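You operate a simulated robot arm through the tools that you are given. There is no shell and no other tool.

Carry out the task below with a simulated robot arm. There is one attempt and no reset: what you move stays moved.

Task
Shut the lid, slide both bricks off their marks, brush the dirty mark.
Fine: no black soot left on it; each brick out toward its own end of the top, not lifted; brush back where it was. Set down upright: hand brush. What is to be rubbed or washed off counts as gone when no trace of it is left.
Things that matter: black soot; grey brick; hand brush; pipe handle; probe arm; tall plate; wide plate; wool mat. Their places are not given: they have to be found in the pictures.

It is judged by the outcome, as a careful person would: the job done as asked, and still so three seconds after it is handed in. It fails if anything else is knocked over, pushed out of place, dropped, spilled or broken. A push-on lid holds only when it is set on centred and level and pressed home; a screw cap is set on level and turned clockwise until tight.

Robot
A 6-joint arm with a two-finger gripper, fixed in place. Base frame: the origin is on the floor under the middle of its stand, x ahead of it, y to its left, z up. Units: mm, degrees, N and s.
It reaches about 1417 mm from its shoulder. Its first joint turns from -166.0 to 166.0 degrees. Payload 3.43 kg.
Tool frame: the origin (TCP) lies between the finger pads and is the grasp point; the fingertips stand 20 mm ahead of it; z points along the fingers, y is the line along which they close. The gripper opens to 190 mm; its body begins 248 mm behind the TCP.
Orientation is told as [roll, pitch, yaw] about the base's x, y, z axes, in that order, counted from this pose: with the fingers straight down and closing along the base's y, the tool's x points along the base's -x, its y along +y and its z along -z.

Tools
- The arm moves only by the tool servo_tool. Its arguments are lists of equal length, an entry for each row: "offset": the shift along the base's x, y, z in mm, a list of three; "angular": the turn, a rotation vector about the base's x, y, z in degrees, a list of three. In form: {"offset": [[dx, dy, dz], ...], "angular": [[ax, ay, az], ...]}. A call has 1 to 20 rows; each row shifts and turns the commanded pose from where the row before left it. "gripper" is the opening, from 0 (shut) to 1 (fully open), set as the call begins (left out, the last holds). Each row takes 0.2 s and may step no farther than 50 mm and 8.6 degrees from the row before; otherwise, or with a gripper value out of range, the whole call is refused. Where a pose cannot be reached the arm comes as near as it can. A force on the tool above 50 N (or 10 N above the force at the start of the call, whichever is more), or a blocked arm, ends the call early, and 0.2 s more pass. The fingers move at their own pace (about 153 mm/s each) and stop on an object; they squeeze with about 25 N. The grip force told is the motor's: it shows also when the fingers shut on nothing. Time passes only in rows, and 0.2 s behind the last, so rows that do not move let the fingers close. The reply holds the time, the measured pose of the TCP, the force on the tool along the base axes, the opening and the grip force, in the units named above and with some noise, with the torque about the TCP (base axes, N m) and any sound that the robot's microphone picked up, and new pictures: "show" is both (left out), scene, wrist or none.
- Cameras (640 x 400 px; columns grow to the right, rows downward): "scene" is fixed at [51.6, 649.8, 1660.2]; the picture's right is [-0.56, -0.83, 0.00], its down [-0.48, 0.32, -0.82] and it looks along [0.68, -0.46, -0.57] (base axes); focal length 273 px, centre (320, 200). "wrist" rides on the gripper at [70, -8, -288] in the tool frame; the picture's right is [0.12, 0.99, 0.00], its down [-0.96, 0.12, -0.25] and it looks along [-0.25, 0.03, 0.97] (tool axes); focal length 261 px, centre (320, 200).
- slide_trunk(by): moves the trunk up (or, below 0, down) by that many mm; the arm rides with it, the base frame stays. It gives what a move gives, with no picture.
- locate(camera, pixels): for up to 12 pixels [column, row] of the newest picture of that camera ("zoom" is the newest enlarged one), the place [x, y, z] in the base frame of the surface seen there, good to about 2 mm. It takes no simulated time.
- zoom(camera, box): a new picture of the part [left, top, right, bottom] of that camera's present view, enlarged. It takes no simulated time.
- sign_off(): hands the job in; it is judged then, once.

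Open the gripper and draw the arm clear of the work before you hand the job in, unless the task says otherwise.

The tools are called as a command line: name --argument value ..., lists and objects as JSON in quotes. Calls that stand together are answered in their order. servo_tool: Moves the arm, as the interface text tells. Its arguments: {"type":"object","properties":{"offset":{"type":"array"},"angular":{"type":"array"},"gripper":{"type":"number"},"show":{"type":"string","enum":["both","scene","wrist","none"]}},"required":["offset","angular"]} The other tools are called the same way: slide_trunk (by) moves the trunk up or down; locate (camera, pixels) gives the place of the surface under pixels of a picture; zoom (camera, box) takes an enlarged picture of a part of a camera's view; sign_off () hands the job in.

At the start:

```text
time: 0.0
tool_pos: [656.9, -219.1, 1454.0]
orientation: [0.0, -0.1, 0.1]
contact_force: [-0.1, 0.4, 0.6]
torque: [0.01, -0.01, 0.0]
opening: 190.0
finger_force: 0.1
trunk travel left (down, up): [-375.0, 65.0]
```

scene: 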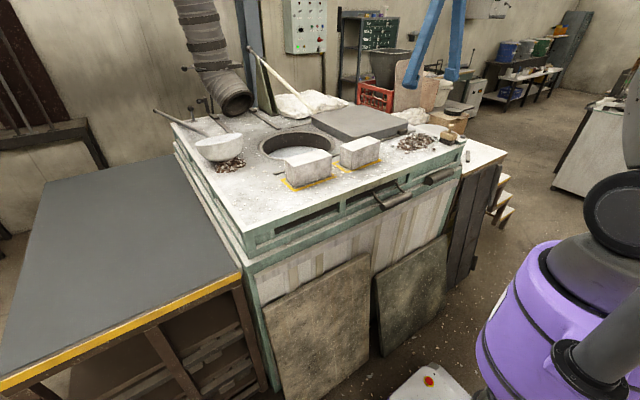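
wrist: 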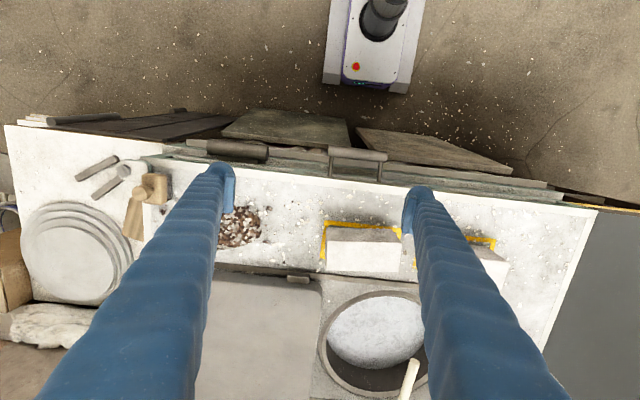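

The scene shows a furnace top with an opening near (298,145), a plate-like lid at (358,122), two bricks at (308,167) and (360,152), and a brush probably near (450,135). I'll zoom in to identify the things.

zoom --camera "scene" --box '[160, 80, 320, 200]'

zoom --camera "scene" --box '[300, 80, 480, 200]'

zoom --camera "wrist" --box '[0, 100, 320, 320]'

zoom --camera "wrist" --box '[200, 180, 560, 400]'

```text
3.33 times, centred on (240, 140) of scene
```

zoom: 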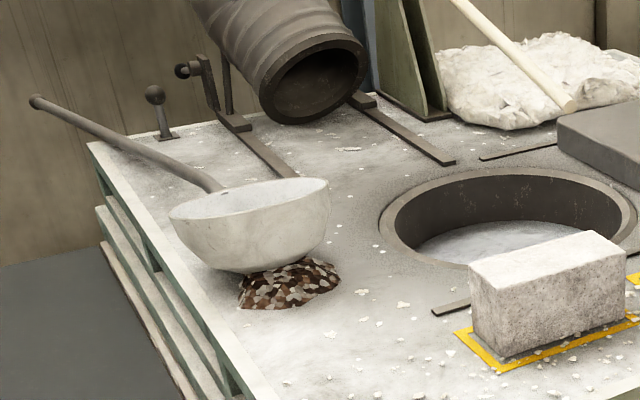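

```text
3.33 times, centred on (390, 140) of scene
```

zoom: 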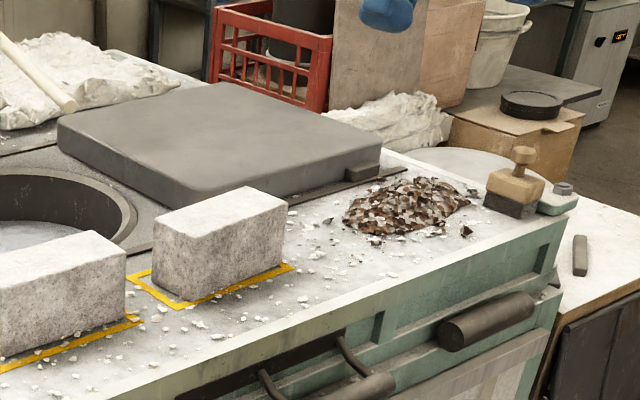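

```text
1.82 times, centred on (160, 210) of wrist
```

zoom: 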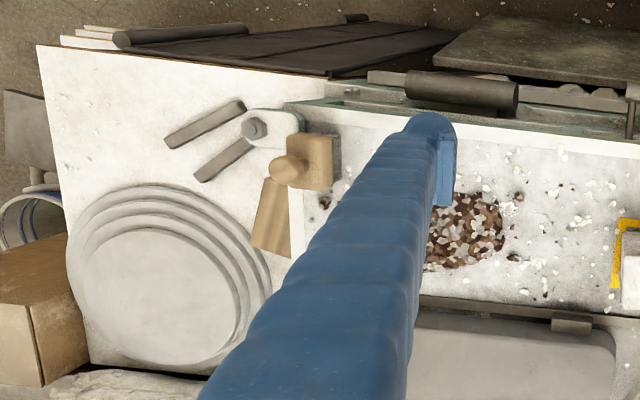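

```text
1.78 times, centred on (380, 290) of wrist
```

zoom: 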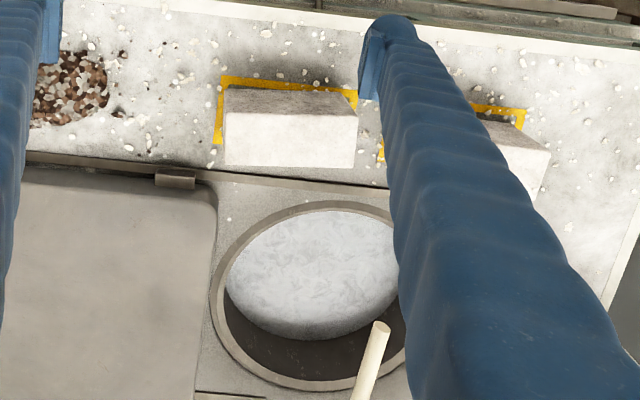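

I'll measure the key points: top surface corners, lid, hole rim, bricks, marks, brush, rod.

zoom --camera "scene" --box '[240, 100, 400, 200]'

locate --camera "scene" --pixels '[[303, 107], [272, 90], [250, 50], [358, 122], [315, 122], [345, 108], [406, 123], [365, 140], [408, 130], [300, 155], [263, 145], [335, 145]]'

locate --camera "scene" --pixels '[[308, 158], [286, 160], [318, 150], [331, 157], [295, 187], [330, 174], [360, 147], [341, 148], [363, 137], [379, 143], [345, 167], [376, 159]]'

locate --camera "scene" --pixels '[[447, 125], [444, 131], [442, 138], [452, 133], [415, 142], [468, 146], [176, 125], [252, 230], [225, 150], [455, 140], [460, 134], [440, 180]]'

```text
4.00 times, centred on (320, 150) of scene
```

zoom: 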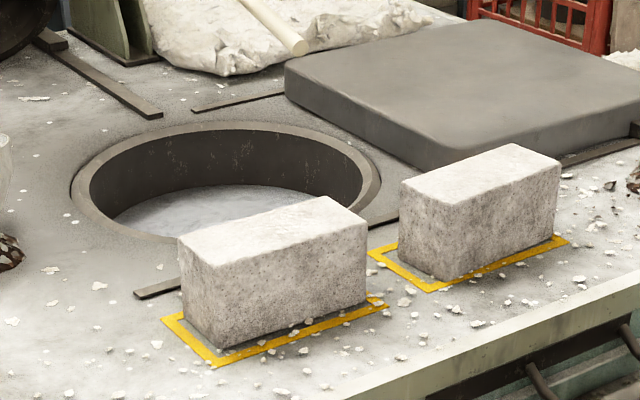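

```text
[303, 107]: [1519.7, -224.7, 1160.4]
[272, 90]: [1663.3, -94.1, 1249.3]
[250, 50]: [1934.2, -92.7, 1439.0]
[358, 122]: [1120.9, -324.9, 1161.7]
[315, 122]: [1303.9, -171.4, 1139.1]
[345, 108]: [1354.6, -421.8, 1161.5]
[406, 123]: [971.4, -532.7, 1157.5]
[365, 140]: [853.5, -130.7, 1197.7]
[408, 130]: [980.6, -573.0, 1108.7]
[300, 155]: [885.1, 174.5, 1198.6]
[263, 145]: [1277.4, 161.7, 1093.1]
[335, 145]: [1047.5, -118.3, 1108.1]
```

```text
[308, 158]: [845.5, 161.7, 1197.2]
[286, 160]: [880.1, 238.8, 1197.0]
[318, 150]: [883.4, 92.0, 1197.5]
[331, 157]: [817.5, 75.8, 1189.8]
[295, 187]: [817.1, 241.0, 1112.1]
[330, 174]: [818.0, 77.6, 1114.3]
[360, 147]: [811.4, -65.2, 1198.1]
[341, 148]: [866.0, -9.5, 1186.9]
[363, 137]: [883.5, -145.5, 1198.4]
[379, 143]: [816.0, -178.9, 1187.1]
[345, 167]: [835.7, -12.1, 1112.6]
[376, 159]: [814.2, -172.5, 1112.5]
```

```text
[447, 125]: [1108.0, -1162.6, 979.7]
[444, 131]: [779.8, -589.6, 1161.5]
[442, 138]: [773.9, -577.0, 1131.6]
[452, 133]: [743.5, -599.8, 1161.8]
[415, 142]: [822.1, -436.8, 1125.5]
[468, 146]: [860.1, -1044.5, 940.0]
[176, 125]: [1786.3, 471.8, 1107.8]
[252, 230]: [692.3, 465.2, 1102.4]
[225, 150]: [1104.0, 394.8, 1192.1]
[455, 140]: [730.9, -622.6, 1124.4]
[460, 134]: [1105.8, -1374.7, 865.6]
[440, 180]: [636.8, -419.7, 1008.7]
```

The top is at z≈1108, bricks ~165×70×90 mm, lid top at z≈1161. I look closer at the lid, its tab, the rod and the brush.

zoom --camera "scene" --box '[380, 105, 476, 165]'

zoom --camera "scene" --box '[300, 90, 420, 165]'

locate --camera "scene" --pixels '[[313, 111], [311, 109], [300, 100], [290, 90], [280, 80], [267, 65], [347, 158], [431, 127], [437, 130], [443, 124], [448, 120], [430, 123]]'

locate --camera "wrist" --pixels '[[412, 365], [408, 385], [322, 300], [428, 345], [365, 293], [350, 340], [315, 290], [250, 275], [220, 300], [298, 278], [250, 380], [225, 390]]'

locate --camera "wrist" --pixels '[[154, 187], [143, 184], [145, 200], [165, 190], [165, 198], [140, 215], [130, 235], [120, 168], [130, 172], [100, 165], [105, 185], [75, 250]]'

```text
6.67 times, centred on (428, 135) of scene
```

zoom: 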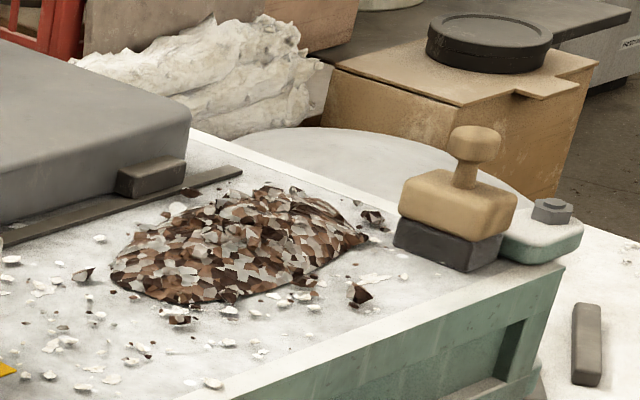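

```text
5.33 times, centred on (360, 128) of scene
```

zoom: 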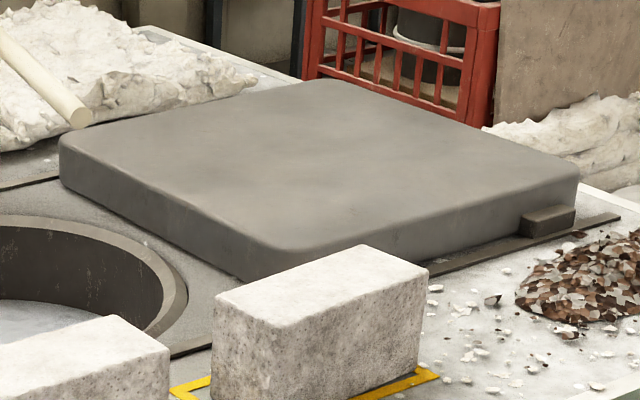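

```text
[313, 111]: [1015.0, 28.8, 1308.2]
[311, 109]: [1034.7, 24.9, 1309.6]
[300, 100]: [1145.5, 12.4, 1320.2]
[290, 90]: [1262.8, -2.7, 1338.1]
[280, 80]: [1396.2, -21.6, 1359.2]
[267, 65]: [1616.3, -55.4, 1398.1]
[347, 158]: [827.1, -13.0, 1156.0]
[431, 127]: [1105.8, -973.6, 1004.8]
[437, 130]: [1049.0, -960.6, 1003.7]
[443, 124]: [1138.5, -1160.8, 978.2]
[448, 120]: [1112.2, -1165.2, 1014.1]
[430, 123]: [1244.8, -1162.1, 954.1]
```

```text
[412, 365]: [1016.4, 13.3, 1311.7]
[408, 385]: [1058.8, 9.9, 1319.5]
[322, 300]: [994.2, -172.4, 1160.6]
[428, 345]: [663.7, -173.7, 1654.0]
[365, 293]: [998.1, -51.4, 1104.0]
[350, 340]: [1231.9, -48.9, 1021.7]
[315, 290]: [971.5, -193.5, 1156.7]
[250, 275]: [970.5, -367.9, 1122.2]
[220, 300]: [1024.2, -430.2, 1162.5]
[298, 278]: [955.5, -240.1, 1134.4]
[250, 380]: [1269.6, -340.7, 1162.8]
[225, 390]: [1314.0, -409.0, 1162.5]
```

```text
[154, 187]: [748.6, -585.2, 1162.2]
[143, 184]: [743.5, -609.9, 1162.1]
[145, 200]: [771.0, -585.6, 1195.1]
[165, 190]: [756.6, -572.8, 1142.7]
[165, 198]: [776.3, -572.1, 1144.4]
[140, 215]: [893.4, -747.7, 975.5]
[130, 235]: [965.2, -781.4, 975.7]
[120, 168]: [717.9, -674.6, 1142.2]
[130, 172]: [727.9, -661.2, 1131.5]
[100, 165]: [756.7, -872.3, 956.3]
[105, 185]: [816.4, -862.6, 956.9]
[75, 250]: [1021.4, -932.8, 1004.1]
```

The lid seems a sliding plate between two rails with two tabs on its near side. I'll measure the hole, rails, tabs and lid edges.

locate --camera "scene" --pixels '[[258, 146], [275, 138], [296, 132], [320, 133], [332, 142], [334, 150], [275, 173], [279, 171], [337, 153], [289, 127], [310, 123], [263, 118]]'

locate --camera "scene" --pixels '[[402, 131], [399, 133], [406, 129], [407, 124], [406, 119], [385, 113], [362, 106], [330, 113], [312, 120], [346, 140], [414, 131], [381, 140]]'

zoom --camera "wrist" --box '[200, 240, 440, 400]'

zoom --camera "scene" --box '[240, 110, 340, 180]'

```text
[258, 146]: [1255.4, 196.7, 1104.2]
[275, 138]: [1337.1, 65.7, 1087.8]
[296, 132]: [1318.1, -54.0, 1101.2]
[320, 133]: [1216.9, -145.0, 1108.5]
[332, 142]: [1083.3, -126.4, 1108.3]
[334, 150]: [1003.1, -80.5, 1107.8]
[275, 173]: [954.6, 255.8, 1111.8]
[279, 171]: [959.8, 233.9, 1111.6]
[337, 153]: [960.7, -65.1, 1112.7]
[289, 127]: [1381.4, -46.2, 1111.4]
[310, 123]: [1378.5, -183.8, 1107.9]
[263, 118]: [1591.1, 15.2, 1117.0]
```

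```text
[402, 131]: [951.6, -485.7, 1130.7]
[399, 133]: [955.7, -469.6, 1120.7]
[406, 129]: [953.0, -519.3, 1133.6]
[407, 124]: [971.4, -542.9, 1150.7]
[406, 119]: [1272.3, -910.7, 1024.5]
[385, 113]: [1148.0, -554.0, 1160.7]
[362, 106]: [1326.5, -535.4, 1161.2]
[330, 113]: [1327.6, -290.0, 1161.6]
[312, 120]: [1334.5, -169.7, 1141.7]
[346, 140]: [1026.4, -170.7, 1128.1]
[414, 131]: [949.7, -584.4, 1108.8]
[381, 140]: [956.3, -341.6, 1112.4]
```

```text
2.50 times, centred on (320, 320) of wrist
```

zoom: 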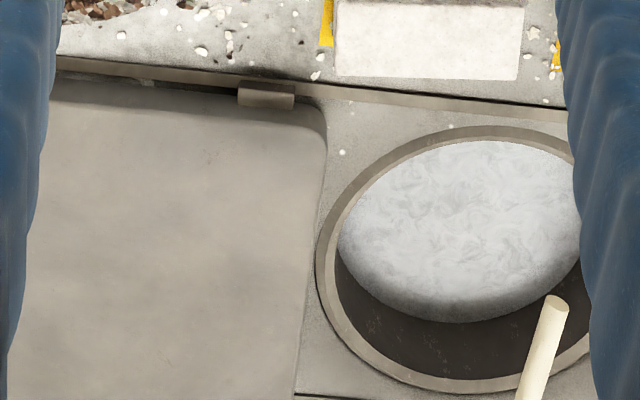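

```text
5.71 times, centred on (290, 145) of scene
```

zoom: 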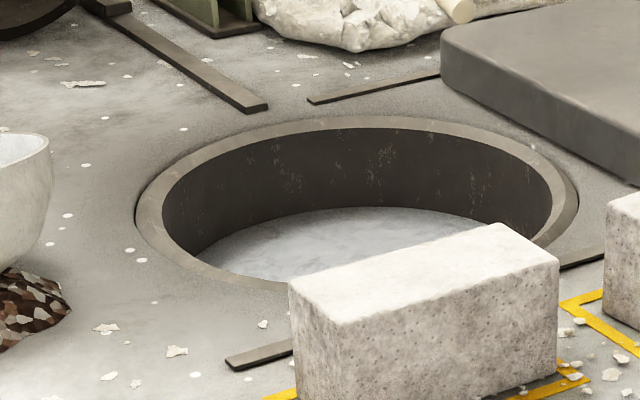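

The lid is a 400 mm plate (x 970–1372, y −170 to −560) between two low rails; hole centre ≈ (1170, 25). The probe arm's tip hangs at (1015, 20, 1308). I'll close the gripper and move over the right end of the top to look closer before pushing the lid to +y.

servo_tool --offset '[[30, -38, 0], [30, -38, 0], [30, -38, 0], [30, -38, 0], [30, -38, 0], [30, -38, 0], [30, -38, 0], [30, -38, 0], [30, -38, 0], [30, -38, 0]]' --angular '[[0, 0, 0], [0, 0, 0], [0, 0, 0], [0, 0, 0], [0, 0, 0], [0, 0, 0], [0, 0, 0], [0, 0, 0], [0, 0, 0], [0, 0, 0]]' --gripper 0 --show "both"

```text
time: 2.2
tool_pos: [808.8, -466.8, 1413.5]
orientation: [0.0, 0.1, 0.1]
contact_force: [-0.7, -0.4, 0.0]
torque: [-0.07, 0.04, 0.01]
opening: 0.0
finger_force: 24.6
out of reach, approached as far as the arm can: row 6, 7, 8, 9, 10
trunk travel left (down, up): [-375.0, 65.0]
```

scene: 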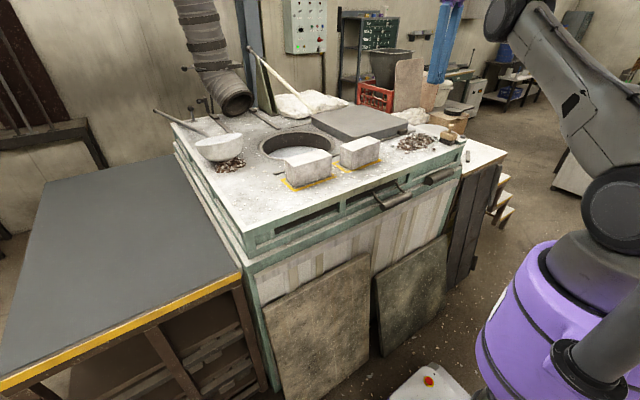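
wrist: 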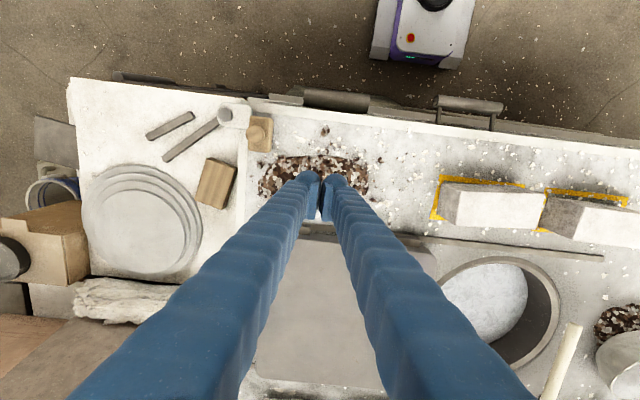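

The vertical tool can't reach past R≈934 mm at this height, so I'll need a lower TCP and a tilted tool for the lid. First a closer look at the brush (262,133), marks and hole from here.

zoom --camera "wrist" --box '[200, 90, 328, 170]'

zoom --camera "wrist" --box '[400, 150, 640, 300]'

locate --camera "wrist" --pixels '[[440, 285], [500, 258], [550, 290], [550, 345], [500, 365], [435, 215], [440, 180], [525, 187], [545, 192], [545, 230], [628, 200], [600, 258]]'

locate --camera "wrist" --pixels '[[258, 132], [250, 117], [272, 118], [271, 150], [250, 150], [262, 145], [230, 117], [254, 124], [263, 140], [247, 105], [247, 160], [320, 130]]'

```text
5.00 times, centred on (264, 130) of wrist
```

zoom: 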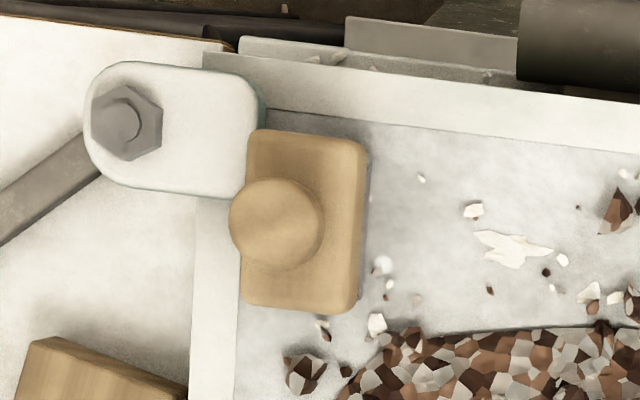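

```text
2.67 times, centred on (520, 225) of wrist
```

zoom: 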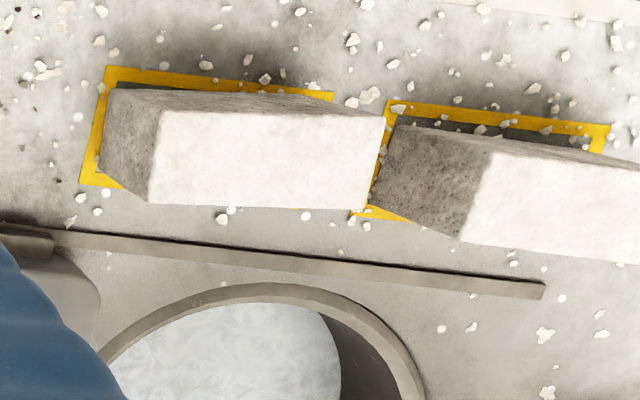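

```text
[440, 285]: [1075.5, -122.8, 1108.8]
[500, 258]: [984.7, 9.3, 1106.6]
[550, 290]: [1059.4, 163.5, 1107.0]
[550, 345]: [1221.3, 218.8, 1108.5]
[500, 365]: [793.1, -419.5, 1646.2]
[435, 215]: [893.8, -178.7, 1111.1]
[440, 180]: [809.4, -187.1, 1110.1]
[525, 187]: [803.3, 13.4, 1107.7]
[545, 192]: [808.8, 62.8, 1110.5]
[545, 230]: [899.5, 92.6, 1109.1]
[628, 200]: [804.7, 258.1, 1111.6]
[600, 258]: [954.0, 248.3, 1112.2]
```

```text
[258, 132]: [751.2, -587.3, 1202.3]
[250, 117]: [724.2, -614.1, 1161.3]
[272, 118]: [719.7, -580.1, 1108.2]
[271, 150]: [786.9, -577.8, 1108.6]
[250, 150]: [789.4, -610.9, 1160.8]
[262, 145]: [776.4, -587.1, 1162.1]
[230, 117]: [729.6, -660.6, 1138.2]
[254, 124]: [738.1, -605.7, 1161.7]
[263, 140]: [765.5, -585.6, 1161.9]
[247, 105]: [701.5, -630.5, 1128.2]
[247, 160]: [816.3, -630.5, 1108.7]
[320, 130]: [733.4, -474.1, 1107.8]
```

Brush: block top at z 1162, x 720–790, y −575…−615, knob top (753,−590,1202). Marks span about x 805–898; right y −190…13, left y 62…258. I'll check the background objects and front handles, to be sure what the lid and the obstacles are.

zoom --camera "scene" --box '[160, 0, 340, 120]'

zoom --camera "scene" --box '[240, 160, 520, 400]'

zoom --camera "scene" --box '[320, 0, 520, 130]'

```text
3.33 times, centred on (250, 60) of scene
```

zoom: 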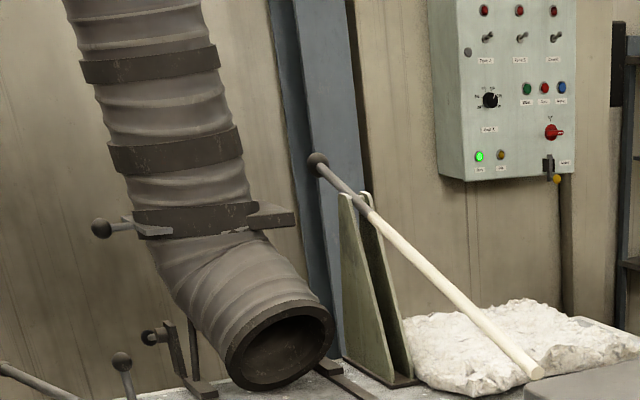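

```text
1.67 times, centred on (380, 280) of scene
```

zoom: 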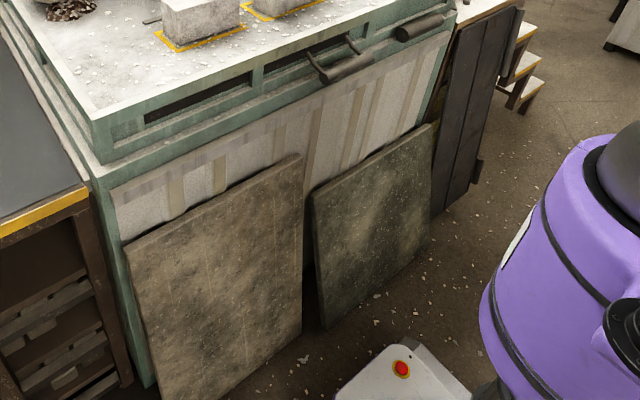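

```text
3.08 times, centred on (420, 65) of scene
```

zoom: 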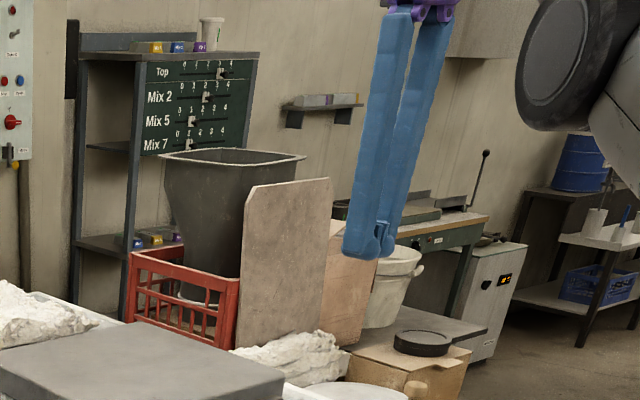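

The lid is the flat plate between the rails; the probe arm is the pale rod on its stand. I'll yaw the tool −90° (so pushes along y load the fingers sideways, not along their closing line) while lowering slightly.

servo_tool --offset '[[0, -5, -8], [0, -5, -8], [0, -5, -8], [0, -5, -8], [0, -5, -8], [0, -5, -8], [0, -5, -8], [0, -5, -8], [0, -5, -8], [0, -5, -8], [0, -5, -8], [0, -5, -8]]' --angular '[[0, 0, -7.5], [0, 0, -7.5], [0, 0, -7.5], [0, 0, -7.5], [0, 0, -7.5], [0, 0, -7.5], [0, 0, -7.5], [0, 0, -7.5], [0, 0, -7.5], [0, 0, -7.5], [0, 0, -7.5], [0, 0, -7.5]]' --show "none"

```text
time: 4.8
tool_pos: [807.5, -526.5, 1316.0]
orientation: [-0.2, 0.1, -90.1]
contact_force: [0.7, -0.5, -0.1]
torque: [-0.01, 0.04, -0.01]
opening: 0.0
finger_force: 25.0
trunk travel left (down, up): [-375.0, 65.0]
```

Yaw is −90° at (807,−526,1316). Now I tilt the fingers forward 45° while moving toward (1000,−640,1300), clear above the lid corner and brush.

servo_tool --offset '[[32, -19, 0], [32, -19, 0], [32, -19, 0], [32, -19, 0], [32, -19, 0], [32, -19, 0]]' --angular '[[0, -7.5, 0], [0, -7.5, 0], [0, -7.5, 0], [0, -7.5, 0], [0, -7.5, 0], [0, -7.5, 0]]' --show "both"

```text
time: 6.2
tool_pos: [1000.5, -641.5, 1316.9]
orientation: [45.0, -0.1, -90.0]
contact_force: [0.1, 0.0, -0.3]
torque: [0.06, -0.04, 0.07]
opening: 0.0
finger_force: 24.8
trunk travel left (down, up): [-375.0, 65.0]
```

scene: 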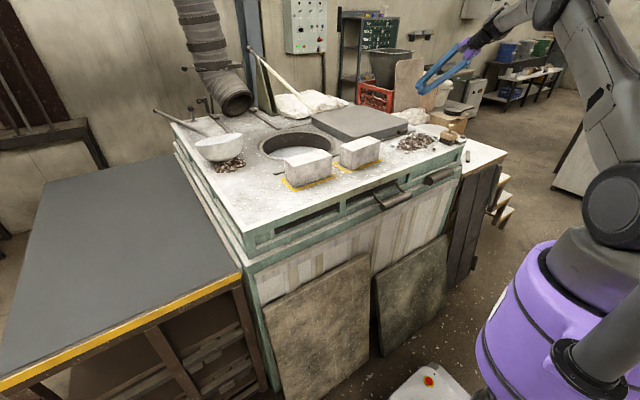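
wrist: 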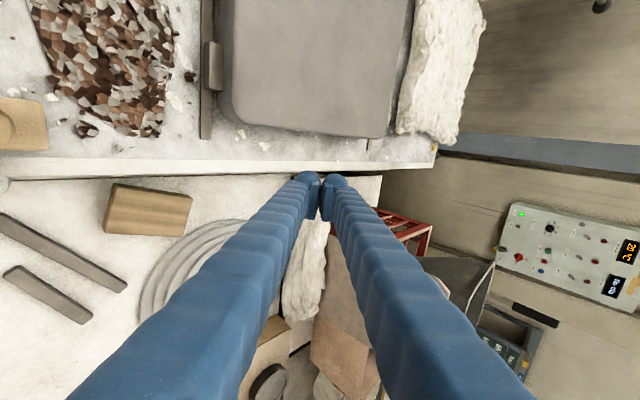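

The tilted view shows the lid's right edge near rows 110–135, and wool at (435,70) beside its back edge. I'll locate lid edges, wool, and the back rail.

locate --camera "wrist" --pixels '[[240, 105], [300, 125], [380, 130], [300, 110], [385, 80], [400, 20], [230, 60], [214, 65], [404, 110], [412, 60], [430, 100], [370, 145]]'

zoom --camera "wrist" --box '[190, 0, 510, 200]'

```text
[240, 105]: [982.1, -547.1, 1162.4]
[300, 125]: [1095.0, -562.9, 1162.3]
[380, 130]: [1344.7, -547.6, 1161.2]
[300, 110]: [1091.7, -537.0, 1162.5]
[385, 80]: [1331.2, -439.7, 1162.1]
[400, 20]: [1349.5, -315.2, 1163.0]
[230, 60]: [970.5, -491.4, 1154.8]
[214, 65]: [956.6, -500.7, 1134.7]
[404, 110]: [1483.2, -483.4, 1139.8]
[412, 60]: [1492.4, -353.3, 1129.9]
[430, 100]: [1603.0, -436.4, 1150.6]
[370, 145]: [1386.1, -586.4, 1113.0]
```

```text
2.00 times, centred on (350, 100) of wrist
```

zoom: 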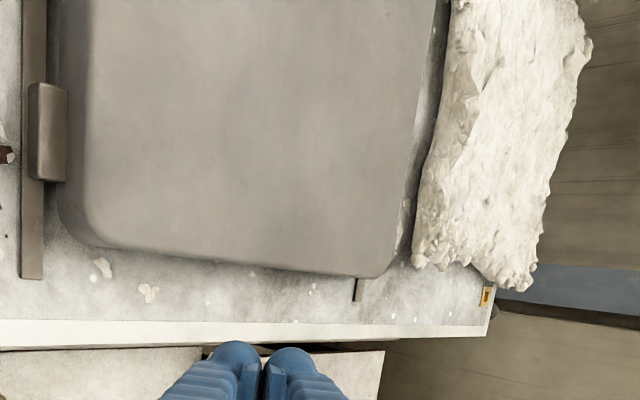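

Lid's right face is at y≈−567, x 968–1368. I check the right-end white strip height before lowering fingers there.

locate --camera "wrist" --pixels '[[270, 167], [250, 150], [350, 165], [420, 162], [200, 168], [290, 145], [140, 168], [340, 150], [320, 140], [205, 135]]'

```text
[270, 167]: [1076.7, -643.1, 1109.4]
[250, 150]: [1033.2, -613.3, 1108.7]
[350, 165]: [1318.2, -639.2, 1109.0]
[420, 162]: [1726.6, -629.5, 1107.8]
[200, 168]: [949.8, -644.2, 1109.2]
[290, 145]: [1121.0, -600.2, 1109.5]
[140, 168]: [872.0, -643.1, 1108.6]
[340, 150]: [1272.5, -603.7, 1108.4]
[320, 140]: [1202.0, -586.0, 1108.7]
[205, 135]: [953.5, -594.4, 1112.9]
```

The end strip is flat at z 1108. I move the tilted closed fingers to beside the lid's right face at about (1165,−632,1155).

servo_tool --offset '[[40, 2, -16], [40, 2, -16], [40, 2, -18], [40, 2, -20], [5, 0, -30], [0, 0, -30], [0, 0, -20]]' --angular '[[0, 0, 0], [0, 0, 0], [0, 0, 0], [0, 0, 0], [0, 0, 0], [0, 0, 0], [0, 0, 0]]' --show "both"

```text
time: 7.8
tool_pos: [1105.7, -621.0, 1164.1]
orientation: [44.9, -0.1, -90.1]
contact_force: [0.3, 0.1, 0.1]
torque: [-0.01, 0.03, 0.0]
opening: 0.0
finger_force: 25.1
out of reach, approached as far as the arm can: row 3, 4
trunk travel left (down, up): [-375.0, 65.0]
```

scene: 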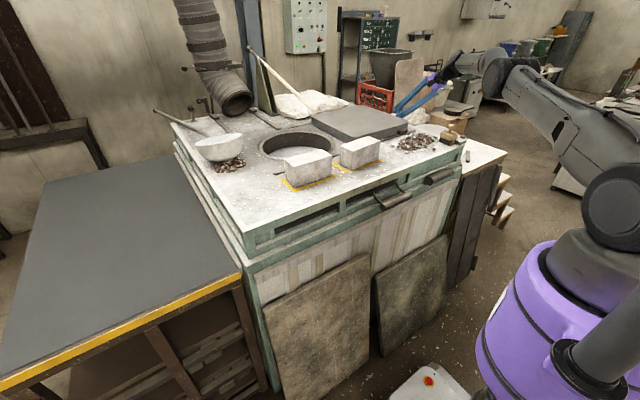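
wrist: 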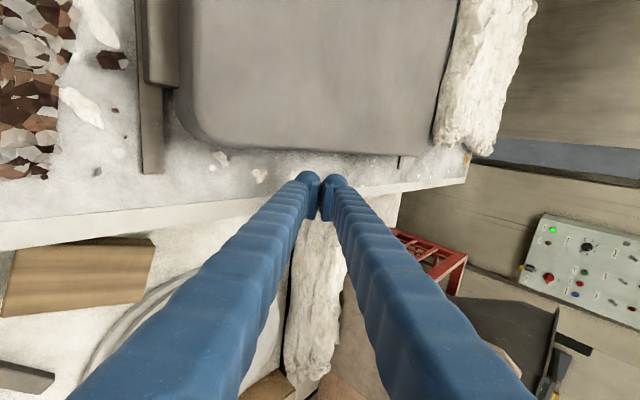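

Now at (1105.7,−621,1164), near the reach limit. I try a bit more x, with a little more tilt to extend reach.

servo_tool --offset '[[20, 0, 0], [20, 0, 0], [20, 0, -5]]' --angular '[[0, -4, 0], [0, -4, 0], [0, -4, 0]]' --show "wrist"

```text
time: 8.6
tool_pos: [1166.4, -622.1, 1157.2]
orientation: [57.0, -0.1, -90.0]
contact_force: [0.2, 0.7, 0.5]
torque: [-0.02, 0.08, 0.01]
opening: 0.0
finger_force: 25.2
trunk travel left (down, up): [-375.0, 65.0]
```

wrist: 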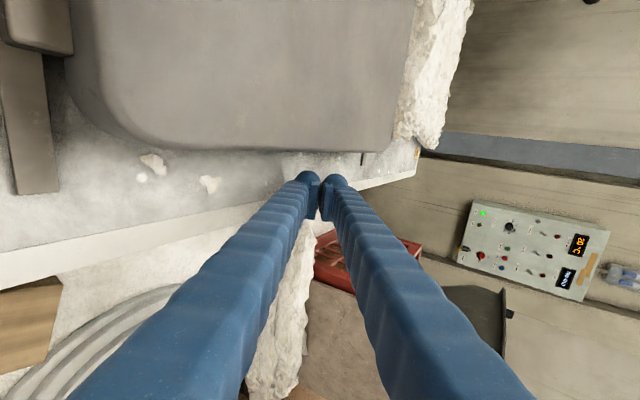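

The fingers are beside the lid's right face at (1166,−622,1157). I push gently in +y and watch the force.

servo_tool --offset '[[0, 10, 0], [0, 10, 0], [0, 10, 0], [0, 8, 0], [0, 8, 0], [0, 8, 0]]' --angular '[[0, 0, 0], [0, 0, 0], [0, 0, 0], [0, 0, 0], [0, 0, 0], [0, 0, 0]]' --show "both"

```text
time: 10.0
tool_pos: [1167.0, -564.1, 1158.0]
orientation: [56.9, 0.1, -89.9]
contact_force: [0.0, 0.7, -0.1]
torque: [-0.04, 0.0, -0.02]
opening: 0.0
finger_force: 25.1
trunk travel left (down, up): [-375.0, 65.0]
```

scene: 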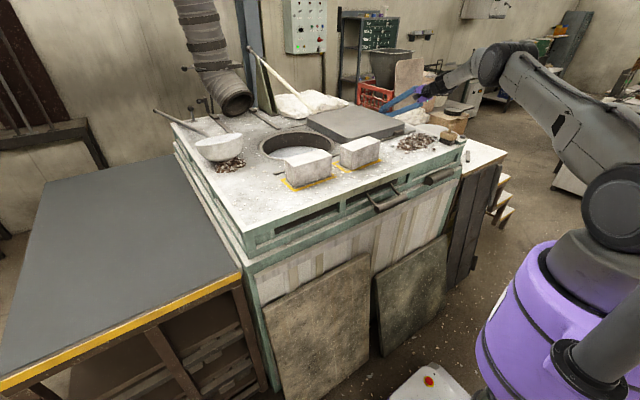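
wrist: 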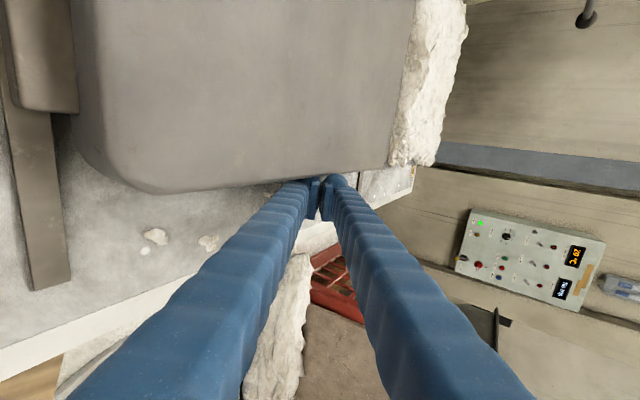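

The fingers moved to y=−564 with almost no residual force; the lid's edge slants slightly in the image, so I measure whether it moved straight.

locate --camera "wrist" --pixels '[[150, 185], [200, 182], [250, 180], [290, 175], [370, 160], [385, 100], [95, 100], [100, 40], [60, 90], [395, 100], [400, 40], [30, 130]]'

zoom --camera "scene" --box '[290, 90, 450, 165]'

```text
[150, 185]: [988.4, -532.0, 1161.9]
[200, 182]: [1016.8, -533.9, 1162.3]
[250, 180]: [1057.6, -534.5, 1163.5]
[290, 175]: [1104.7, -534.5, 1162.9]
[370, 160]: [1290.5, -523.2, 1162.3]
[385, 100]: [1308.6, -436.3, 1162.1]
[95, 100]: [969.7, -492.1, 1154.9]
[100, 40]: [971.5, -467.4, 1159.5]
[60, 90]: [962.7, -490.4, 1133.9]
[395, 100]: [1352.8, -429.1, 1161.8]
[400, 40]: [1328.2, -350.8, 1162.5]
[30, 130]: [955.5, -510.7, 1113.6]
```

```text
4.00 times, centred on (370, 128) of scene
```

zoom: 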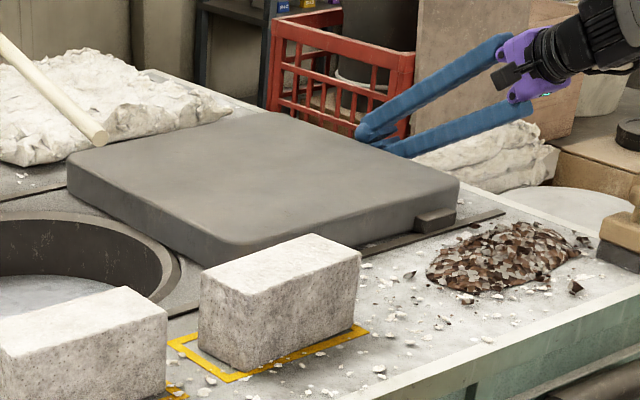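

The lid moved straight (edge at y≈−533 at both ends), so the fingers' contact face is ~24 mm ahead of the TCP. I continue pushing in +y by 270 mm at a calm pace.

servo_tool --offset '[[0, 10, 0], [0, 15, 0], [0, 15, 0], [0, 15, 0], [0, 15, 0], [0, 15, 0], [0, 15, 0], [0, 15, 0], [0, 15, 0], [0, 15, 0], [0, 15, 0], [0, 15, 0], [0, 15, 0], [0, 15, 0], [0, 15, 0], [0, 15, 0], [0, 15, 0], [0, 10, 0], [0, 8, 0]]' --angular '[[0, 0, 0], [0, 0, 0], [0, 0, 0], [0, 0, 0], [0, 0, 0], [0, 0, 0], [0, 0, 0], [0, 0, 0], [0, 0, 0], [0, 0, 0], [0, 0, 0], [0, 0, 0], [0, 0, 0], [0, 0, 0], [0, 0, 0], [0, 0, 0], [0, 0, 0], [0, 0, 0], [0, 0, 0]]' --show "both"

```text
time: 14.0
tool_pos: [1165.7, -297.8, 1158.8]
orientation: [57.0, 0.0, -89.9]
contact_force: [-1.5, -3.6, -0.7]
torque: [-0.04, 0.0, 0.0]
opening: 0.1
finger_force: 34.7
trunk travel left (down, up): [-375.0, 65.0]
```

scene: 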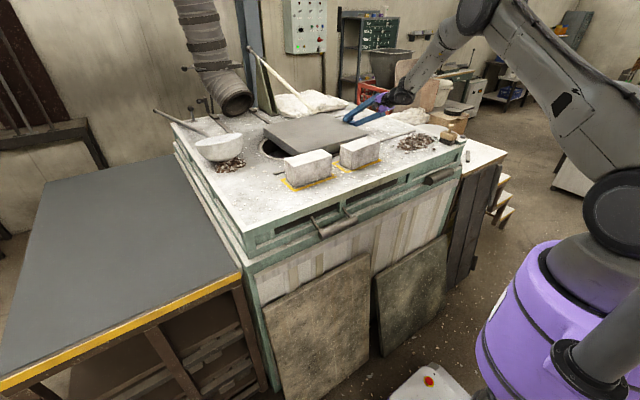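
wrist: 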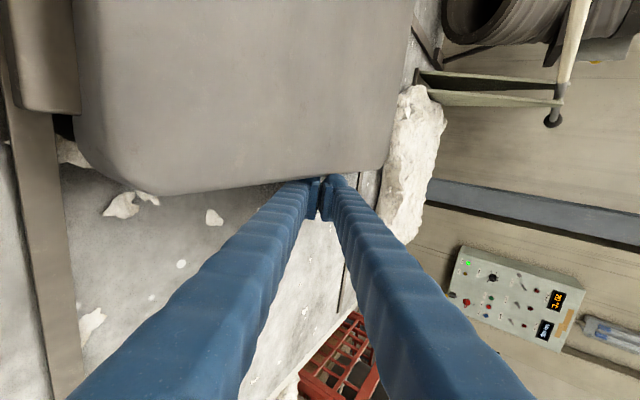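

The front pipe handle moved along with the lid (from (388,200) to (333,222)), so the lid is a guided slide. About 100 mm remain; I continue, then slow down.

servo_tool --offset '[[0, 12, 0], [0, 15, 0], [0, 15, 0], [0, 15, 0], [0, 12, 0], [0, 8, 0], [0, 5, 0]]' --angular '[[0, 0, 0], [0, 0, 0], [0, 0, 0], [0, 0, 0], [0, 0, 0], [0, 0, 0], [0, 0, 0]]' --show "both"

```text
time: 15.6
tool_pos: [1166.1, -216.8, 1158.1]
orientation: [56.9, 0.1, -90.0]
contact_force: [0.4, -8.1, -2.8]
torque: [-0.06, 0.02, -0.09]
opening: 6.1
finger_force: 34.1
trunk travel left (down, up): [-375.0, 65.0]
```

scene: 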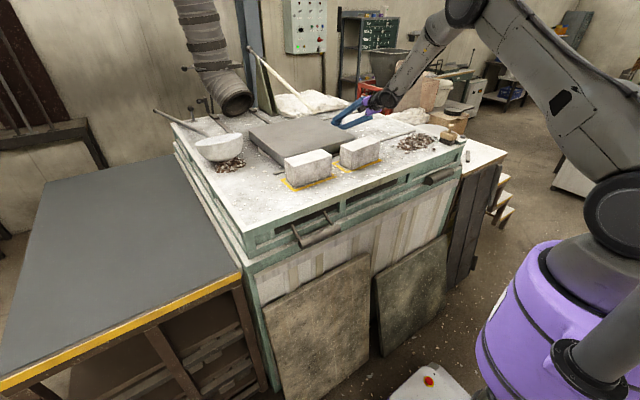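
wrist: 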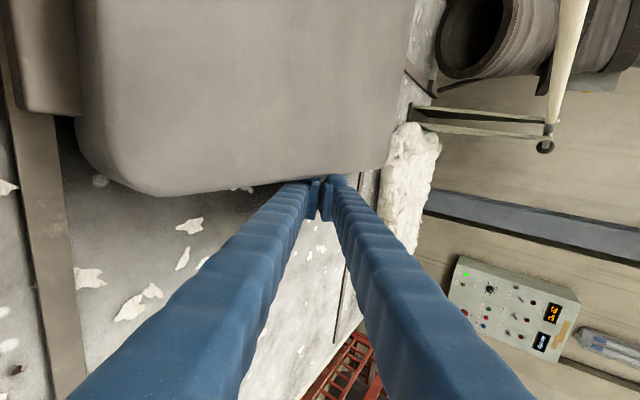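

The lid nearly covers the hole; TCP y = −217. I check the lid's edges against the hole and rail end in the scene.

zoom --camera "scene" --box '[230, 95, 390, 195]'

locate --camera "scene" --pixels '[[250, 133], [265, 145], [283, 160], [253, 138], [279, 165], [276, 173], [332, 118], [350, 128], [330, 214], [300, 236], [290, 228], [262, 150]]'

locate --camera "wrist" --pixels '[[150, 185], [200, 182], [290, 175], [370, 160], [95, 100], [60, 90]]'

```text
4.00 times, centred on (310, 145) of scene
```

zoom: 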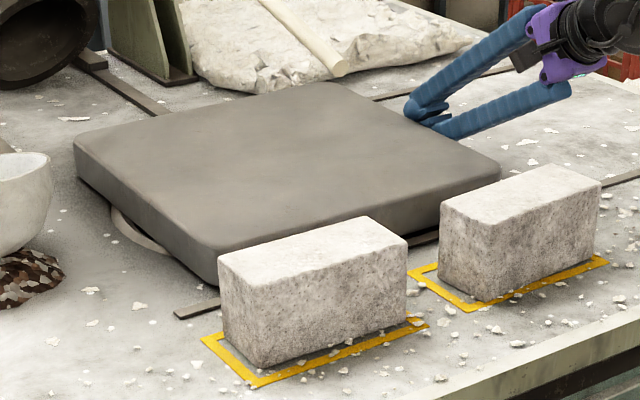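

```text
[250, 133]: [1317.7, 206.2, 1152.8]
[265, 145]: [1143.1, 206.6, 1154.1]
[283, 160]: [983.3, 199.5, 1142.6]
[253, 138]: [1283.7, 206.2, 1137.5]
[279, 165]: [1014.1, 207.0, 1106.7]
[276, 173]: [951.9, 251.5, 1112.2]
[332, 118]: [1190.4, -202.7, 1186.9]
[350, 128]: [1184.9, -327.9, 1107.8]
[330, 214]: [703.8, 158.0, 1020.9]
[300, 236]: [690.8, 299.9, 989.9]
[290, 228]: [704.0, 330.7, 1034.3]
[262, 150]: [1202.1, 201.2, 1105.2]
```

```text
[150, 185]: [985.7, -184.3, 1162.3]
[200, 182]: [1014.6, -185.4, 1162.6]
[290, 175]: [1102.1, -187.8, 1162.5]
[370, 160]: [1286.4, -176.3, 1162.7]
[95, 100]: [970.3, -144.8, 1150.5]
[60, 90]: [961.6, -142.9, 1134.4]
```

The lid's left face is at y≈206 and a sliver of the rim still shows at its left. I push on slowly ~24 mm and watch for a stop.

servo_tool --offset '[[0, 6, 0], [0, 5, 0], [0, 5, 0], [0, 4, 0], [0, 4, 0]]' --angular '[[0, 0, 0], [0, 0, 0], [0, 0, 0], [0, 0, 0], [0, 0, 0]]' --show "both"

zoom --camera "scene" --box '[230, 95, 390, 195]'

```text
time: 16.8
tool_pos: [1166.3, -193.9, 1159.0]
orientation: [57.0, 0.0, -90.1]
contact_force: [1.0, -6.4, 1.4]
torque: [-0.04, 0.0, -0.03]
opening: 0.0
finger_force: 34.5
trunk travel left (down, up): [-375.0, 65.0]
```

scene: 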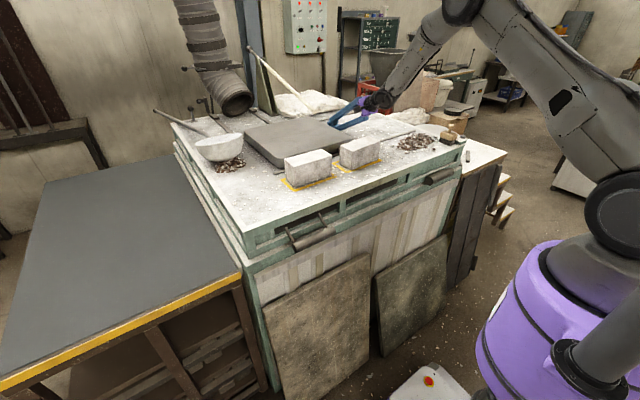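
wrist: 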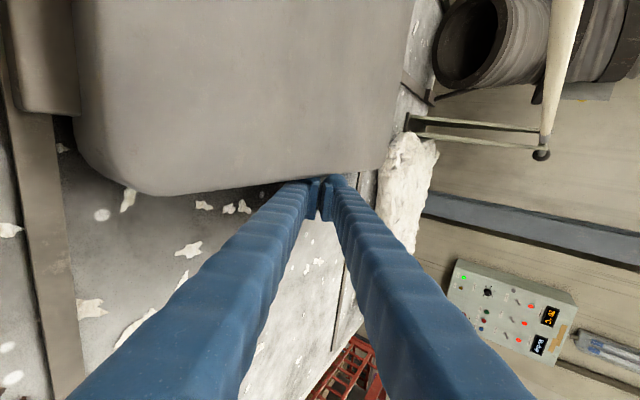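

```text
4.00 times, centred on (310, 145) of scene
```

zoom: 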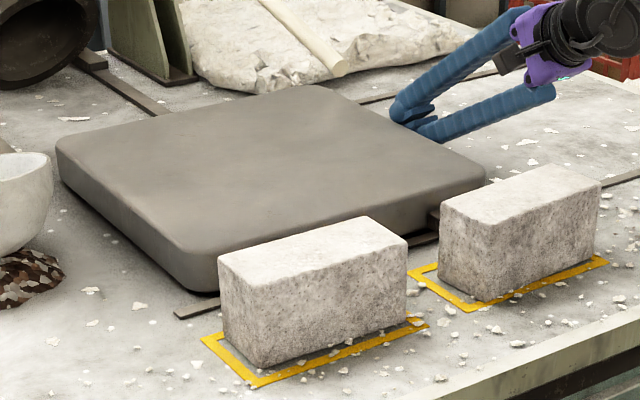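

The lid now covers the rim on the left. I zoom in on the control panel lights and the lid's right side to judge whether it is fully shut.

zoom --camera "wrist" --box '[430, 250, 590, 360]'

locate --camera "scene" --pixels '[[245, 133], [260, 148], [277, 161], [276, 173], [330, 120]]'

zoom --camera "scene" --box '[240, 170, 420, 270]'

```text
3.64 times, centred on (510, 305) of wrist
```

zoom: 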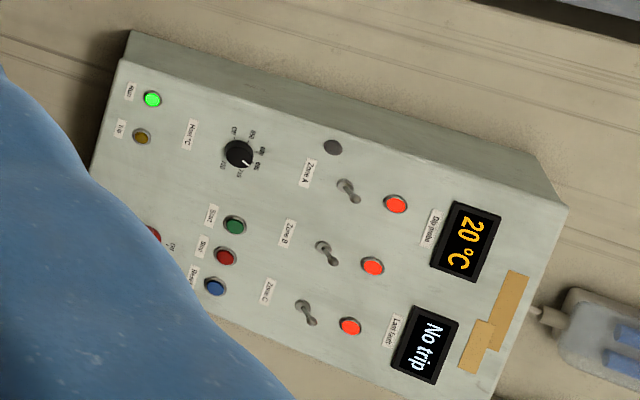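

```text
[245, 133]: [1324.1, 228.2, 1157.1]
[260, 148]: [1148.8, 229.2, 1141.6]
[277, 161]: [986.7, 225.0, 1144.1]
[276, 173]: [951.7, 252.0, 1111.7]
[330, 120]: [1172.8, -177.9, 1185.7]
```

```text
3.56 times, centred on (330, 220) of scene
```

zoom: 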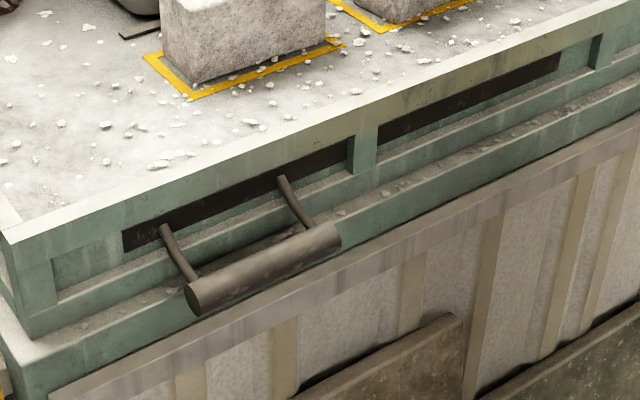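

Zone lights on the panel turned on, hinting the lid is (nearly) shut. I nudge in 2–3 mm steps to feel for the end stop.

servo_tool --offset '[[0, 3, 0], [0, 2, 0]]' --angular '[[0, 0, 0], [0, 0, 0]]' --show "wrist"

```text
time: 17.4
tool_pos: [1165.6, -193.3, 1159.2]
orientation: [56.8, 0.1, -90.2]
contact_force: [7.2, -30.3, 0.9]
torque: [-0.28, -0.04, -0.28]
opening: 6.0
finger_force: 34.8
trunk travel left (down, up): [-375.0, 65.0]
```

wrist: 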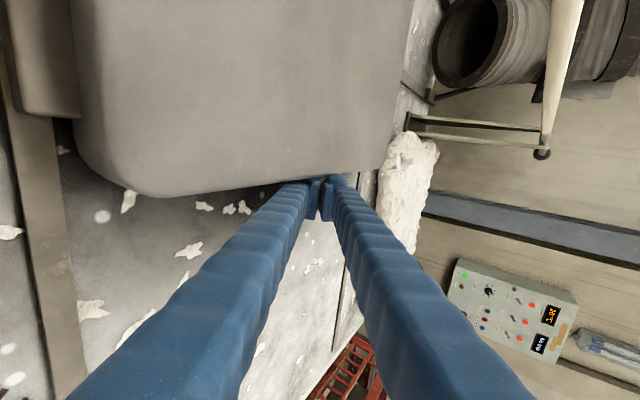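

The force jumped to 30 N with no motion: the lid is at its end stop, shut. I back off in −y, then lift and retract toward the robot.

servo_tool --offset '[[0, -8, 0], [0, -20, 0], [0, -20, 10], [-10, 0, 40], [-20, 0, 40], [-40, 0, 30], [-40, 0, 20], [-40, 0, 10], [-40, 0, 10]]' --angular '[[0, 0, 0], [0, 0, 0], [0, 0, 0], [0, 0, 0], [0, 6, 0], [0, 6, 0], [0, 6, 0], [0, 6, 0], [0, 6, 0]]' --show "both"

```text
time: 19.4
tool_pos: [979.0, -224.2, 1325.2]
orientation: [27.8, 2.8, -91.3]
contact_force: [-2.6, -7.1, -2.5]
torque: [1.09, -0.78, 0.62]
opening: 0.2
finger_force: 34.4
trunk travel left (down, up): [-375.0, 65.0]
```

scene: 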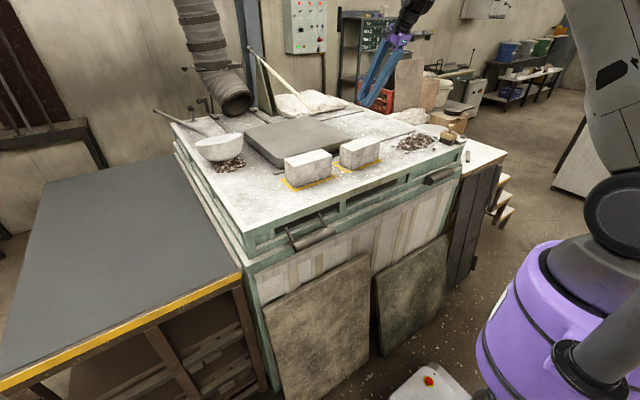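
wrist: 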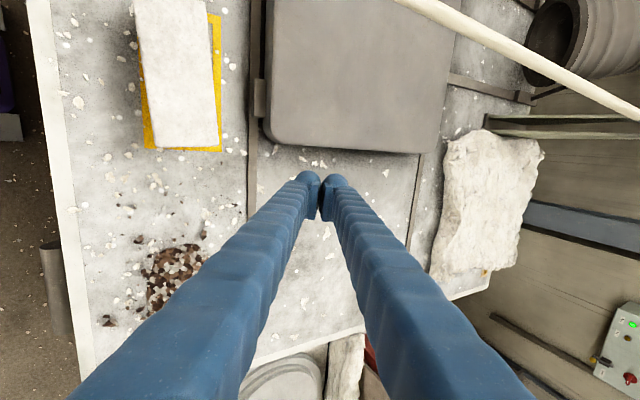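

Readings show a small offset and residual torque at (979,−224,1325). I hold still for a moment to see if it settles.

servo_tool --offset '[[0, 0, 0], [0, 0, 0], [0, 0, 0]]' --angular '[[0, 0, 0], [0, 0, 0], [0, 0, 0]]' --show "both"

```text
time: 20.2
tool_pos: [975.2, -237.4, 1320.5]
orientation: [26.9, 0.0, -90.0]
contact_force: [0.2, -0.1, 0.8]
torque: [0.03, 0.0, 0.0]
opening: 0.1
finger_force: 33.7
trunk travel left (down, up): [-375.0, 65.0]
```

scene: 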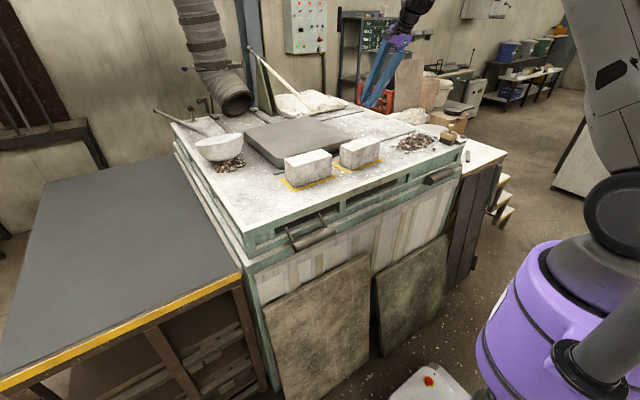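
wrist: 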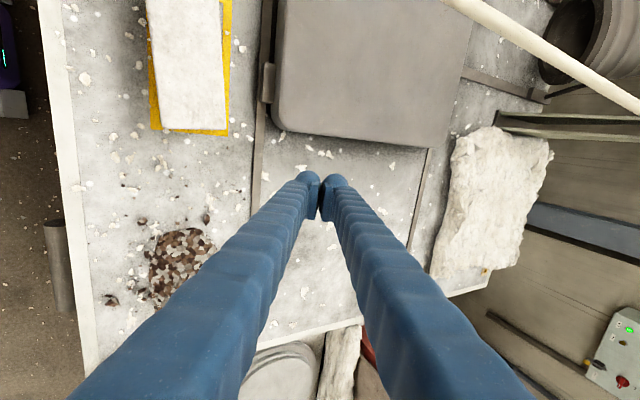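

Settled at (975,−237,1320); the lid remains shut. Next I straighten the tool to vertical while retreating to x≈850, staying away from the probe tip at (1015,20,1308).

servo_tool --offset '[[-30, 0, 10], [-30, 0, 10], [-30, 0, 10], [-35, 0, 10], [0, 0, 0]]' --angular '[[0, 6.7, 0], [0, 6.7, 0], [0, 6.7, 0], [0, 6.8, 0], [0, 0, 0]]' --show "wrist"

```text
time: 21.4
tool_pos: [850.6, -236.8, 1361.3]
orientation: [0.1, 0.0, -90.0]
contact_force: [-0.9, 0.8, 0.0]
torque: [-0.01, -0.03, 0.01]
opening: 0.0
finger_force: 34.5
trunk travel left (down, up): [-375.0, 65.0]
```

wrist: 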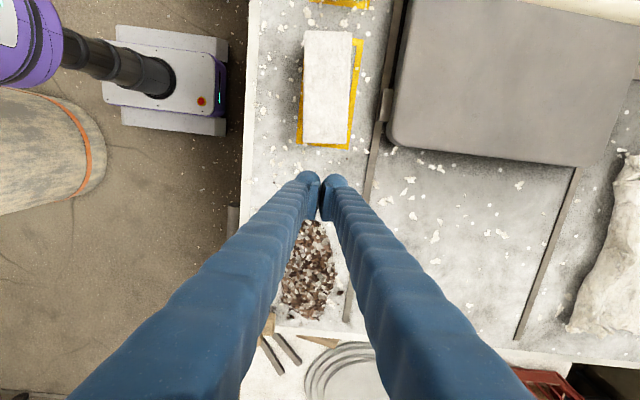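

Tool is vertical at (851,−237,1361). I move over the gap between the bricks at y≈32.

servo_tool --offset '[[0, 45, 0], [0, 45, 0], [0, 45, 0], [0, 45, 0], [0, 45, 0], [0, 44, 0], [0, 0, 0]]' --angular '[[0, 0, 0], [0, 0, 0], [0, 0, 0], [0, 0, 0], [0, 0, 0], [0, 0, 0], [0, 0, 0]]' --show "both"

```text
time: 23.0
tool_pos: [851.1, 32.9, 1359.7]
orientation: [0.0, 0.0, -90.1]
contact_force: [-0.9, -0.2, -0.3]
torque: [0.05, -0.05, 0.01]
opening: 0.0
finger_force: 34.2
trunk travel left (down, up): [-375.0, 65.0]
```

scene: 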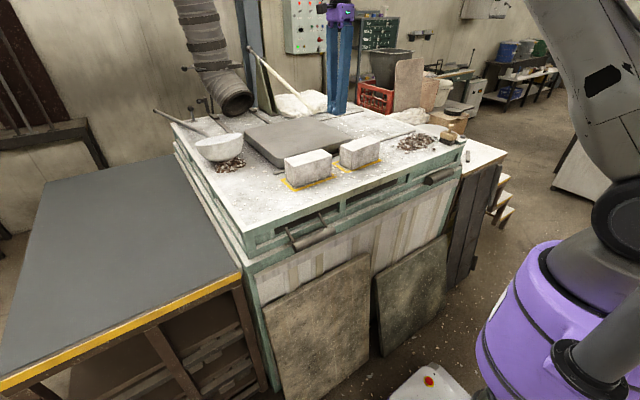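
wrist: 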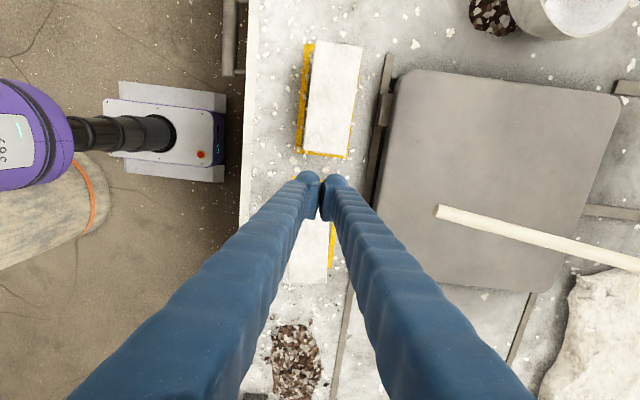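

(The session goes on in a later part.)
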